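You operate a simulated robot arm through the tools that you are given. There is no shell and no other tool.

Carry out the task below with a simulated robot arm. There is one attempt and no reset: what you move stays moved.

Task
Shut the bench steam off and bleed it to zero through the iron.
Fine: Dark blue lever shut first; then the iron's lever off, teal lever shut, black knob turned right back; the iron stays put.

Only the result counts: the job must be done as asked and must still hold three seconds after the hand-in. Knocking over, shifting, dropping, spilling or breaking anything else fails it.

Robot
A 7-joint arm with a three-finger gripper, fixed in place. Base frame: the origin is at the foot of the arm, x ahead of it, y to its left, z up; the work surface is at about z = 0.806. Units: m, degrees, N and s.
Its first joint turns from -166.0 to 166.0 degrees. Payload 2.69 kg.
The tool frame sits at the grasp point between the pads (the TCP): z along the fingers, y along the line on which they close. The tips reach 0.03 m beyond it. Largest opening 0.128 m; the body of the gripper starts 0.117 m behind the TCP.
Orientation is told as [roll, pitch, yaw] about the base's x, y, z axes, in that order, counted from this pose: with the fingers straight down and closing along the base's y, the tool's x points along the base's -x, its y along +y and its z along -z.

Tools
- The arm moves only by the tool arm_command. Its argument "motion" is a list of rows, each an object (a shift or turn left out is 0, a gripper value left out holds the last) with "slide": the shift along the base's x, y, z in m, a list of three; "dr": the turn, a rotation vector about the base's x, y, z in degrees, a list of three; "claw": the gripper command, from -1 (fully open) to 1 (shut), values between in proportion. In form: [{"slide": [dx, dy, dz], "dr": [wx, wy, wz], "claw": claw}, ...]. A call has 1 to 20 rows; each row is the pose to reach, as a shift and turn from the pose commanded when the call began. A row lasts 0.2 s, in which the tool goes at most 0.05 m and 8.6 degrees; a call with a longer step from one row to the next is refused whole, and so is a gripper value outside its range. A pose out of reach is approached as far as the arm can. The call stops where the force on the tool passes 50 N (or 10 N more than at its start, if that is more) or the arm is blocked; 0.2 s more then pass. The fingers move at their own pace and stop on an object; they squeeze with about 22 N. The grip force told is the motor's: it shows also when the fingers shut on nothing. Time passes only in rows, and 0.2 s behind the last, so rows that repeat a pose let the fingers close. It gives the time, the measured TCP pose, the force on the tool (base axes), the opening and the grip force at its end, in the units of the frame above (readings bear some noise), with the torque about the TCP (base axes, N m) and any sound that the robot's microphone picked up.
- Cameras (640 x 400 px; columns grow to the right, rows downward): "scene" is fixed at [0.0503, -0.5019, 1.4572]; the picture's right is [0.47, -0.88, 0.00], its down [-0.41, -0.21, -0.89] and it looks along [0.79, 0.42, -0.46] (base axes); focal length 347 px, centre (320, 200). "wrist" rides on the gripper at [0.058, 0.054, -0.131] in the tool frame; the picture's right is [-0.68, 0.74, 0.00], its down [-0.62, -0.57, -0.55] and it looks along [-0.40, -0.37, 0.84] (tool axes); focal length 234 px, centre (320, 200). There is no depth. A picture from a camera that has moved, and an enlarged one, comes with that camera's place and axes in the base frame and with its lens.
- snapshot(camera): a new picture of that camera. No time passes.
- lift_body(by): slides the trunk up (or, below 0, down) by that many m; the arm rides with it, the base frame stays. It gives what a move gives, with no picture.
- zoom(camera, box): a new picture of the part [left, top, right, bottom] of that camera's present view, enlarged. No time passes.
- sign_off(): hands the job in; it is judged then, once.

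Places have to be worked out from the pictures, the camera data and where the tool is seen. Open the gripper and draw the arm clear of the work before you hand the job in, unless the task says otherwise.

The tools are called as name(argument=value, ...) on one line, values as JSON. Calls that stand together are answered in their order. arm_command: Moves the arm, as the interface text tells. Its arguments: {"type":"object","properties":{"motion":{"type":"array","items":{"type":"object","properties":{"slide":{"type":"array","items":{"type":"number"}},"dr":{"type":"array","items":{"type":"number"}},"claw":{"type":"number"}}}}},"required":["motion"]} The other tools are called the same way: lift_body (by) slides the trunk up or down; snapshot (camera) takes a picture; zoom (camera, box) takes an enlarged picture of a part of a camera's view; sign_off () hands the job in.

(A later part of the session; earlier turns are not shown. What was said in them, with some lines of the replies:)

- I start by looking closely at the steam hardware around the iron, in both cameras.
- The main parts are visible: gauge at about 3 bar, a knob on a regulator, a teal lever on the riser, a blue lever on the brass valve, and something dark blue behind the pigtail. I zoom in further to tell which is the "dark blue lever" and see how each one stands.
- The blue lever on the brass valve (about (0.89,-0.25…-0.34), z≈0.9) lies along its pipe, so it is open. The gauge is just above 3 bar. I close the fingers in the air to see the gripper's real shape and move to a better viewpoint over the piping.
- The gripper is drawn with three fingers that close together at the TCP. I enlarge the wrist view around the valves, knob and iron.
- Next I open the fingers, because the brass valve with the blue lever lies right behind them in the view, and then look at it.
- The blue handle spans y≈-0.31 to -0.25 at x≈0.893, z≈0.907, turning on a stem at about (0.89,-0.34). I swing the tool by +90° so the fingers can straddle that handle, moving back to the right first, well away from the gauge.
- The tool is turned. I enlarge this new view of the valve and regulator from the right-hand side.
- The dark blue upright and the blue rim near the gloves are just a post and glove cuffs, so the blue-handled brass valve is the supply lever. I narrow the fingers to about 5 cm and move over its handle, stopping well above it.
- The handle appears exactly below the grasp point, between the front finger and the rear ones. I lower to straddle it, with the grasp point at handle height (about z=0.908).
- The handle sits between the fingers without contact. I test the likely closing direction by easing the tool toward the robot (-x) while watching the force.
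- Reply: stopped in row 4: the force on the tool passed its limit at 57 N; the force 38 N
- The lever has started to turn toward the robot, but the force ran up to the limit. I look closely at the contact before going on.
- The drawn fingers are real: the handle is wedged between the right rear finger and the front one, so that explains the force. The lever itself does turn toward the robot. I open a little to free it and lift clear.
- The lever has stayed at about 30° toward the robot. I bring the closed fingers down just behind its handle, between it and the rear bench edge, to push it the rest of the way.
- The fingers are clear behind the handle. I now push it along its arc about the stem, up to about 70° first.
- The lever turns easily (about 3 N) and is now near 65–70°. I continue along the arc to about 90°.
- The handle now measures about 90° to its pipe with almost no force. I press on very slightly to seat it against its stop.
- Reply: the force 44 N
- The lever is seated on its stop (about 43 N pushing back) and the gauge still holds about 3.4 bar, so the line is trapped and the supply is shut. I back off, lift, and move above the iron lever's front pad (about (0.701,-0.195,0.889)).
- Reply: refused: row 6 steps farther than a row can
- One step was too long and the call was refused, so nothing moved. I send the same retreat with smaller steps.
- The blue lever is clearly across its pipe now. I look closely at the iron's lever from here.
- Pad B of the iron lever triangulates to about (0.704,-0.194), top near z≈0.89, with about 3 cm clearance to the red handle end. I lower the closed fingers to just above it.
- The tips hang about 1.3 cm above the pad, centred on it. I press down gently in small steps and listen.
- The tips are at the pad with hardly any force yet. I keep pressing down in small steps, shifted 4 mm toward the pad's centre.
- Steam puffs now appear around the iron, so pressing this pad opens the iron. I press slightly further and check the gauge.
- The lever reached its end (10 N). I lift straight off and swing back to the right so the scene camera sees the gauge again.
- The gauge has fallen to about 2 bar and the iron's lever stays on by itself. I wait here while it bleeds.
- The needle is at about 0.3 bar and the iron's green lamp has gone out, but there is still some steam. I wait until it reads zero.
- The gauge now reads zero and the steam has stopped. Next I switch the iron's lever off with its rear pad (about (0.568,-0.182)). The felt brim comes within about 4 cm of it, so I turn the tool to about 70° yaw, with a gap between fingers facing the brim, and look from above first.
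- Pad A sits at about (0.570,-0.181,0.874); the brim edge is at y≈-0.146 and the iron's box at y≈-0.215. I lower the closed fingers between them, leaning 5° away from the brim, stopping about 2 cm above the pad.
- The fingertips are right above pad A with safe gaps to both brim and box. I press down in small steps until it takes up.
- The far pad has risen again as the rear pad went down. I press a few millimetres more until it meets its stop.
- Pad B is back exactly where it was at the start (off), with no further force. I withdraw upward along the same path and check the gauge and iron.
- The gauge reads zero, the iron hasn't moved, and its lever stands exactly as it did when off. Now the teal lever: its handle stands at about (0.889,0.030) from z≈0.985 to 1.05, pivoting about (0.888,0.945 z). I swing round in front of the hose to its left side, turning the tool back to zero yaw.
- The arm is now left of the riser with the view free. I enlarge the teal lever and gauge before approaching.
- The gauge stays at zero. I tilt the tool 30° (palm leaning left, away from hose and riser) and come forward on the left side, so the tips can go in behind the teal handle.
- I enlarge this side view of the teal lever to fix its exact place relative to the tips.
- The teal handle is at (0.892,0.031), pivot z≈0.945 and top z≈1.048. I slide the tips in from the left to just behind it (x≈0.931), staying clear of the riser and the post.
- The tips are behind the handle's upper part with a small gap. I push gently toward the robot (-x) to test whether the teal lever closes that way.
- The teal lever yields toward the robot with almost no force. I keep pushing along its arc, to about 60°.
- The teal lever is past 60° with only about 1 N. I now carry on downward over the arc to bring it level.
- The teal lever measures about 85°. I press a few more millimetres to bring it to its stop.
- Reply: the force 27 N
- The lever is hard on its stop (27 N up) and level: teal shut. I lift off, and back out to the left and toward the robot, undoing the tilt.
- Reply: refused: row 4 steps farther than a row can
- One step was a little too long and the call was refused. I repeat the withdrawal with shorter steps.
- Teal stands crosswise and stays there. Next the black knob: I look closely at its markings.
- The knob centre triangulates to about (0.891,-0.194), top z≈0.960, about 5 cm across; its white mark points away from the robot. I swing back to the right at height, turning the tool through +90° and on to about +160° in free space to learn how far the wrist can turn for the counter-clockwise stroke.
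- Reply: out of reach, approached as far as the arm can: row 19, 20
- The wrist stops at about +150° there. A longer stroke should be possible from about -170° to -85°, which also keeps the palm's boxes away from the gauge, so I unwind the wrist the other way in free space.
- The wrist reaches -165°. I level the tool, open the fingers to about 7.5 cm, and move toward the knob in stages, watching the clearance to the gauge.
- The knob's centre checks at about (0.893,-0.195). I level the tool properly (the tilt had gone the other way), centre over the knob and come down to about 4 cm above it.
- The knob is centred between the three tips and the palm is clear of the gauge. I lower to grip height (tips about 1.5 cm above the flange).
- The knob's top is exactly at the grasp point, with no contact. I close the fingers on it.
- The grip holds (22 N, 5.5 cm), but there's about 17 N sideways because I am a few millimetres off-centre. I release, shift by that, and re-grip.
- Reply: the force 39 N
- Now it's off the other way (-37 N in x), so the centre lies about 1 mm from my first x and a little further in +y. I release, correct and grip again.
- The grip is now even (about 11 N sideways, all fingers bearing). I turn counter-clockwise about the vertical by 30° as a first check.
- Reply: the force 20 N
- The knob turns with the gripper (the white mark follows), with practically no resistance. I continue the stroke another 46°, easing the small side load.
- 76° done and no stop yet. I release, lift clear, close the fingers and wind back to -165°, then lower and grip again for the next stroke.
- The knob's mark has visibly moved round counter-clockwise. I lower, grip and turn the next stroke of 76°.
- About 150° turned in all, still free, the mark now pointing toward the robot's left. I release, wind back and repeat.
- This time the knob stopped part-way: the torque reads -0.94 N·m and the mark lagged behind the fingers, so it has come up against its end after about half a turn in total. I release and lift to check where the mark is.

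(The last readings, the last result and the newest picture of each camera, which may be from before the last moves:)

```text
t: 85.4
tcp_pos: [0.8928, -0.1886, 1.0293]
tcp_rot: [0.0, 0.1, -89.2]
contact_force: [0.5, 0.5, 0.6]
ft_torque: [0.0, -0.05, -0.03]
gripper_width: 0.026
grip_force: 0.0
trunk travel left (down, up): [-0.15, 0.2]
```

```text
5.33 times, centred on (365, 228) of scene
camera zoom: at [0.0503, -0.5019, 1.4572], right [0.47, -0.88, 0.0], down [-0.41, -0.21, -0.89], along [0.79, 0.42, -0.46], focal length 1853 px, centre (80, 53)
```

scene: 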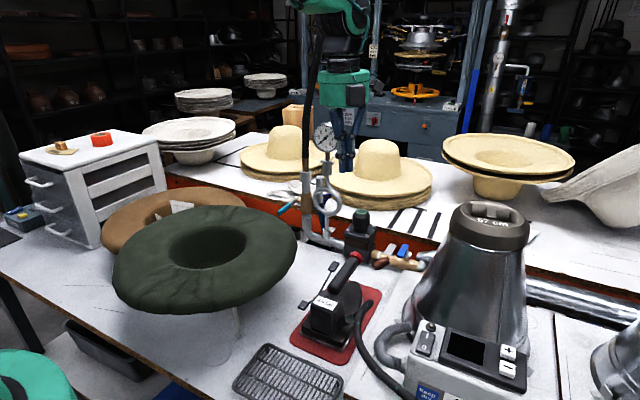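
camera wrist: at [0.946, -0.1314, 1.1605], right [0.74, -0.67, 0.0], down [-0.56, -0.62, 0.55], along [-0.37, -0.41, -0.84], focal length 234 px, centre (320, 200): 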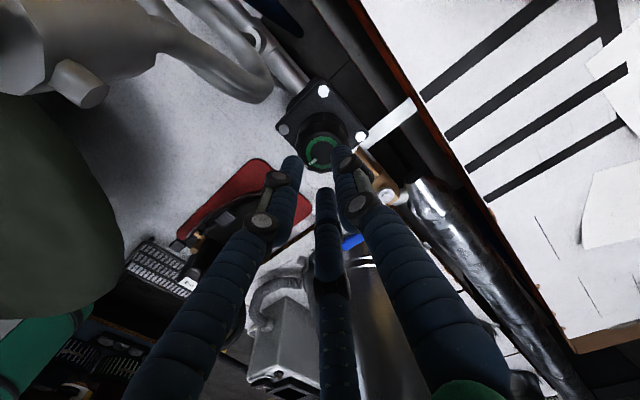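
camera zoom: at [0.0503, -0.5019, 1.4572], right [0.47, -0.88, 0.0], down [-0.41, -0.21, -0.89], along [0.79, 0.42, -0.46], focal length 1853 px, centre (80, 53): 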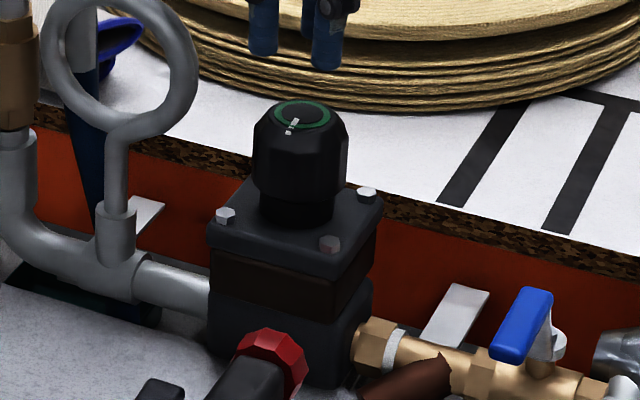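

The mark now points toward the robot, half a turn from where it began. To be sure it's at its end stop and not just a slipping grip, I wind back 30°, grip again and try to turn further.

arm_command(motion=[{"slide": [0.001, -0.003, 0], "dr": [0, 0, -8], "claw": 0.6}, {"slide": [0.002, -0.004, 0], "dr": [0, 0, -16], "claw": 0.6}, {"slide": [0.002, -0.004, 0], "dr": [0, 0, -24], "claw": 0.6}, {"slide": [0.002, -0.004, 0], "dr": [0, 0, -32], "claw": -0.05}, {"slide": [0.002, -0.004, -0.03], "dr": [0, 0, -32], "claw": -0.05}, {"slide": [0.002, -0.004, -0.058], "dr": [0, 0, -32], "claw": -0.05}, {"slide": [0.002, -0.004, -0.073], "dr": [0, 0, -32], "claw": -0.05}, {"slide": [0.002, -0.004, -0.073], "dr": [0, 0, -32], "claw": 0.15}, {"slide": [0.002, -0.004, -0.073], "dr": [0, 0, -32], "claw": 1}, {"slide": [0.002, -0.004, -0.073], "dr": [0, 0, -32], "claw": 1}, {"slide": [0.002, -0.004, -0.073], "dr": [0, 0, -32], "claw": 1}])

zoom(camera="wrist", box=[220, 80, 420, 260])

```text
t: 87.8
tcp_pos: [0.8947, -0.1932, 0.9581]
tcp_rot: [0.0, -0.1, -121.2]
contact_force: [1.3, 36.8, 6.8]
ft_torque: [1.31, 0.06, -0.23]
gripper_width: 0.0533
grip_force: 21.8
trunk travel left (down, up): [-0.15, 0.2]
```

```text
2.22 times, centred on (320, 170) of wrist
camera zoom: at [0.9719, -0.1723, 1.0887], right [0.28, -0.96, 0.0], down [-0.8, -0.23, 0.55], along [-0.53, -0.15, -0.84], focal length 520 px, centre (320, 267)
```

zoom: 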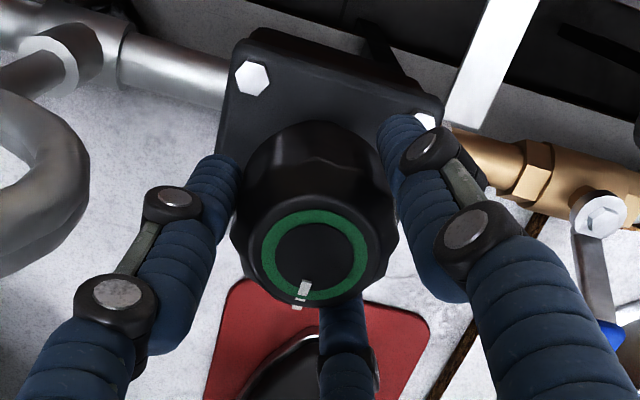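

The grip is on again with some side load in y. I ease that by 3 mm and try another 16° counter-clockwise.

arm_command(motion=[{"slide": [0, 0.002, 0], "claw": 1}, {"slide": [0, 0.003, 0], "claw": 1}, {"slide": [0, 0.003, 0], "dr": [0, 0, 4], "claw": 1}, {"slide": [0, 0.003, 0], "dr": [0, 0, 8], "claw": 1}, {"slide": [0, 0.003, 0], "dr": [0, 0, 12], "claw": 1}, {"slide": [0, 0.003, 0], "dr": [0, 0, 16], "claw": 1}])

zoom(camera="wrist", box=[220, 80, 420, 260])

zoom(camera="scene", box=[340, 190, 390, 265])

```text
t: 89.2
tcp_pos: [0.8944, -0.1935, 0.9576]
tcp_rot: [-0.1, 0.0, -105.2]
contact_force: [-6.1, 18.1, 2.2]
ft_torque: [0.56, 0.15, -1.12]
gripper_width: 0.0513
grip_force: 44.8
trunk travel left (down, up): [-0.15, 0.2]
```

```text
2.22 times, centred on (320, 170) of wrist
camera zoom: at [0.9619, -0.151, 1.0886], right [0.53, -0.85, 0.0], down [-0.71, -0.45, 0.55], along [-0.47, -0.29, -0.84], focal length 520 px, centre (320, 267)
```

zoom: 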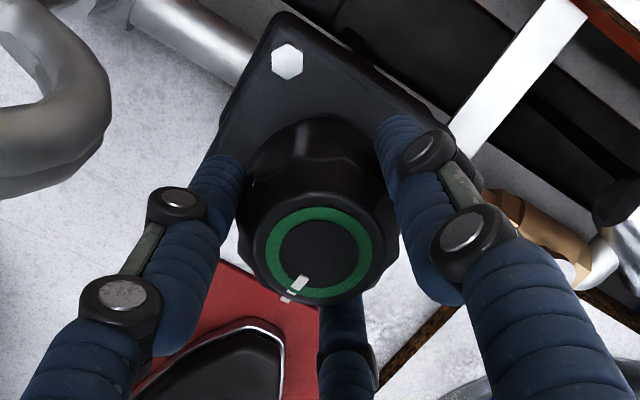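

```text
5.33 times, centred on (365, 228) of scene
camera zoom: at [0.0503, -0.5019, 1.4572], right [0.47, -0.88, 0.0], down [-0.41, -0.21, -0.89], along [0.79, 0.42, -0.46], focal length 1853 px, centre (80, 53)
```

zoom: 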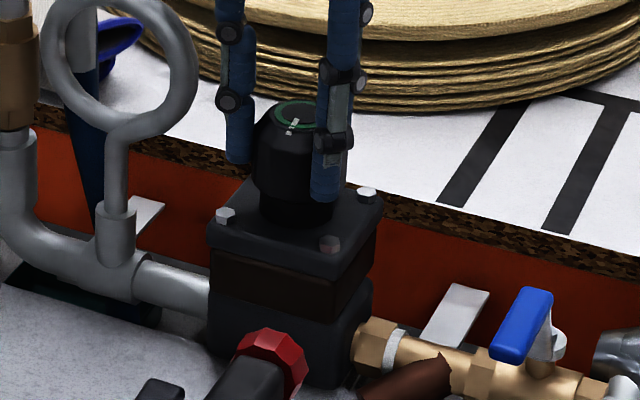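

The knob doesn't move any further (1.1 N·m against me, mark unchanged), so it is right back on its stop. I let go, lift off, and draw the arm back clear of the work.

arm_command(motion=[{"claw": -0.02}, {"claw": -0.05}, {"slide": [0, 0, 0.03], "claw": -0.05}, {"slide": [0, 0, 0.07], "claw": -0.05}, {"slide": [0, -0.005, 0.09], "claw": -0.05}, {"slide": [-0.035, -0.01, 0.11], "claw": -0.05}, {"slide": [-0.075, -0.02, 0.13], "claw": -0.3}, {"slide": [-0.115, -0.035, 0.15], "claw": -0.6}, {"slide": [-0.155, -0.05, 0.17], "claw": -1}, {"slide": [-0.195, -0.065, 0.19], "claw": -1}, {"slide": [-0.235, -0.08, 0.205], "claw": -1}, {"slide": [-0.27, -0.1, 0.22], "claw": -1}, {"slide": [-0.29, -0.12, 0.235], "claw": -1}])

snapshot(camera="scene")

zoom(camera="scene", box=[280, 180, 450, 290])

zoom(camera="scene", box=[285, 240, 385, 360])

zoom(camera="scene", box=[305, 115, 350, 160])

```text
t: 92.0
tcp_pos: [0.6049, -0.3129, 1.1927]
tcp_rot: [-0.1, 0.0, -105.3]
contact_force: [0.0, -0.1, 0.1]
ft_torque: [0.02, 0.0, -0.01]
gripper_width: 0.1278
grip_force: 0.0
trunk travel left (down, up): [-0.15, 0.2]
```

```text
taken
```

scene: 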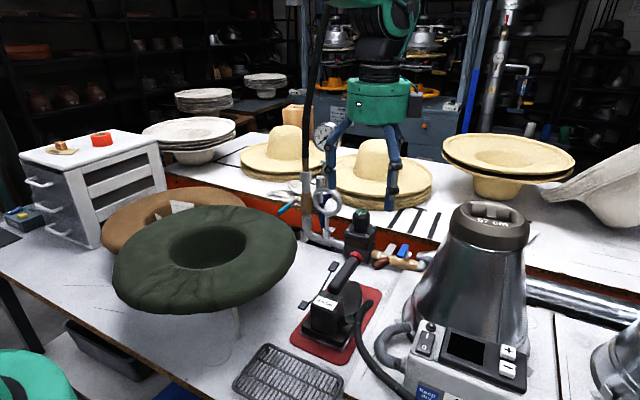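

```text
3.64 times, centred on (365, 235) of scene
camera zoom: at [0.0503, -0.5019, 1.4572], right [0.47, -0.88, 0.0], down [-0.41, -0.21, -0.89], along [0.79, 0.42, -0.46], focal length 1263 px, centre (156, 73)
```

zoom: 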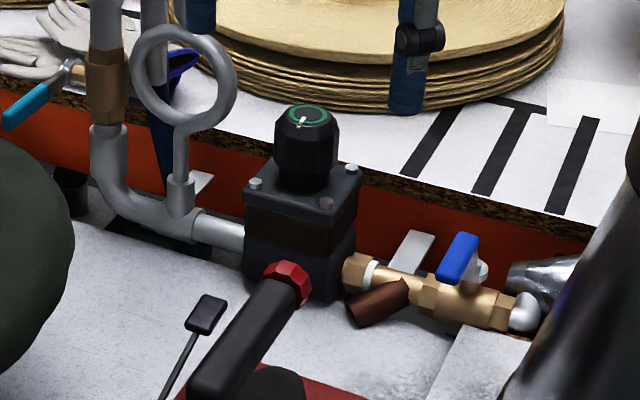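

```text
3.33 times, centred on (335, 300) of scene
camera zoom: at [0.0503, -0.5019, 1.4572], right [0.47, -0.88, 0.0], down [-0.41, -0.21, -0.89], along [0.79, 0.42, -0.46], focal length 1158 px, centre (270, -133)
```

zoom: 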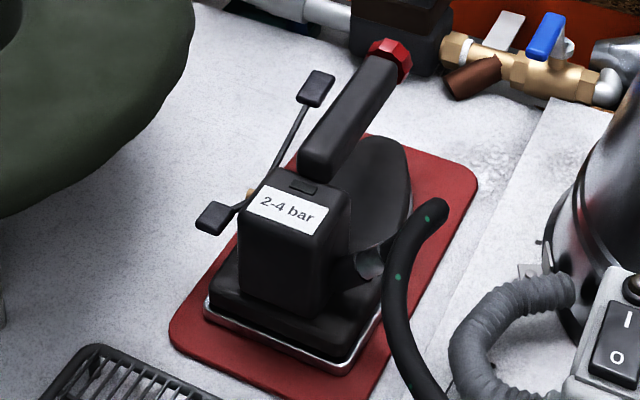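

```text
8.89 times, centred on (328, 138) of scene
camera zoom: at [0.0503, -0.5019, 1.4572], right [0.47, -0.88, 0.0], down [-0.41, -0.21, -0.89], along [0.79, 0.42, -0.46], focal length 3088 px, centre (253, 756)
```

zoom: 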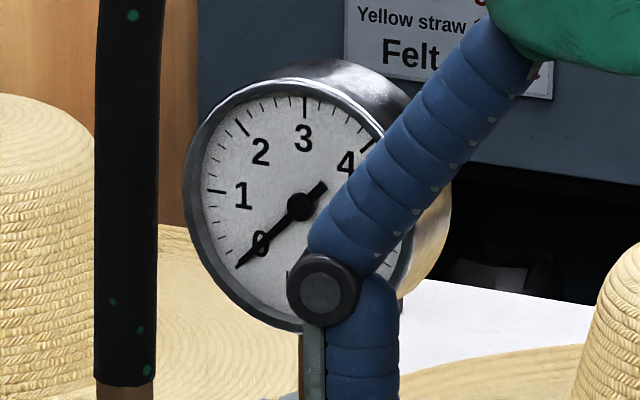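

Every part checks out. The blue lever is shut against its stop, the gauge is at zero, and the iron's lever is off with the iron unmoved. Teal is shut crosswise, the knob is fully back, and the open gripper is clear of the work, so I hand in the job.

sign_off()

```text
The job is handed in.
```

The bench steam is shut off and bled to zero through the iron, and I've handed the job in.

1. **Dark blue lever:** shut first and seated on its stop. The gauge still read about 3.4 bar, so the pressure was trapped in the line.
2. **Bleed:** I opened the iron's lever and the gauge fell to zero in about 12 seconds. Steam came out of the iron and the lamp went out.
3. **Iron's lever:** back off, in the same position as at the start. The iron did not move.
4. **Teal lever:** shut, crosswise to its pipe and on its stop.
5. **Black knob:** turned back counter-clockwise about half a turn to its stop. I gripped it again to check and it would not go further.

The gauge still read zero in the last picture, with the gripper open and clear of the work. None of the pictures showed anything else on the bench moved.

On my first push, the blue lever's handle wedged between the fingers and the force reached 57 N, past the limit. I freed it and finished the turn with the fingers closed.
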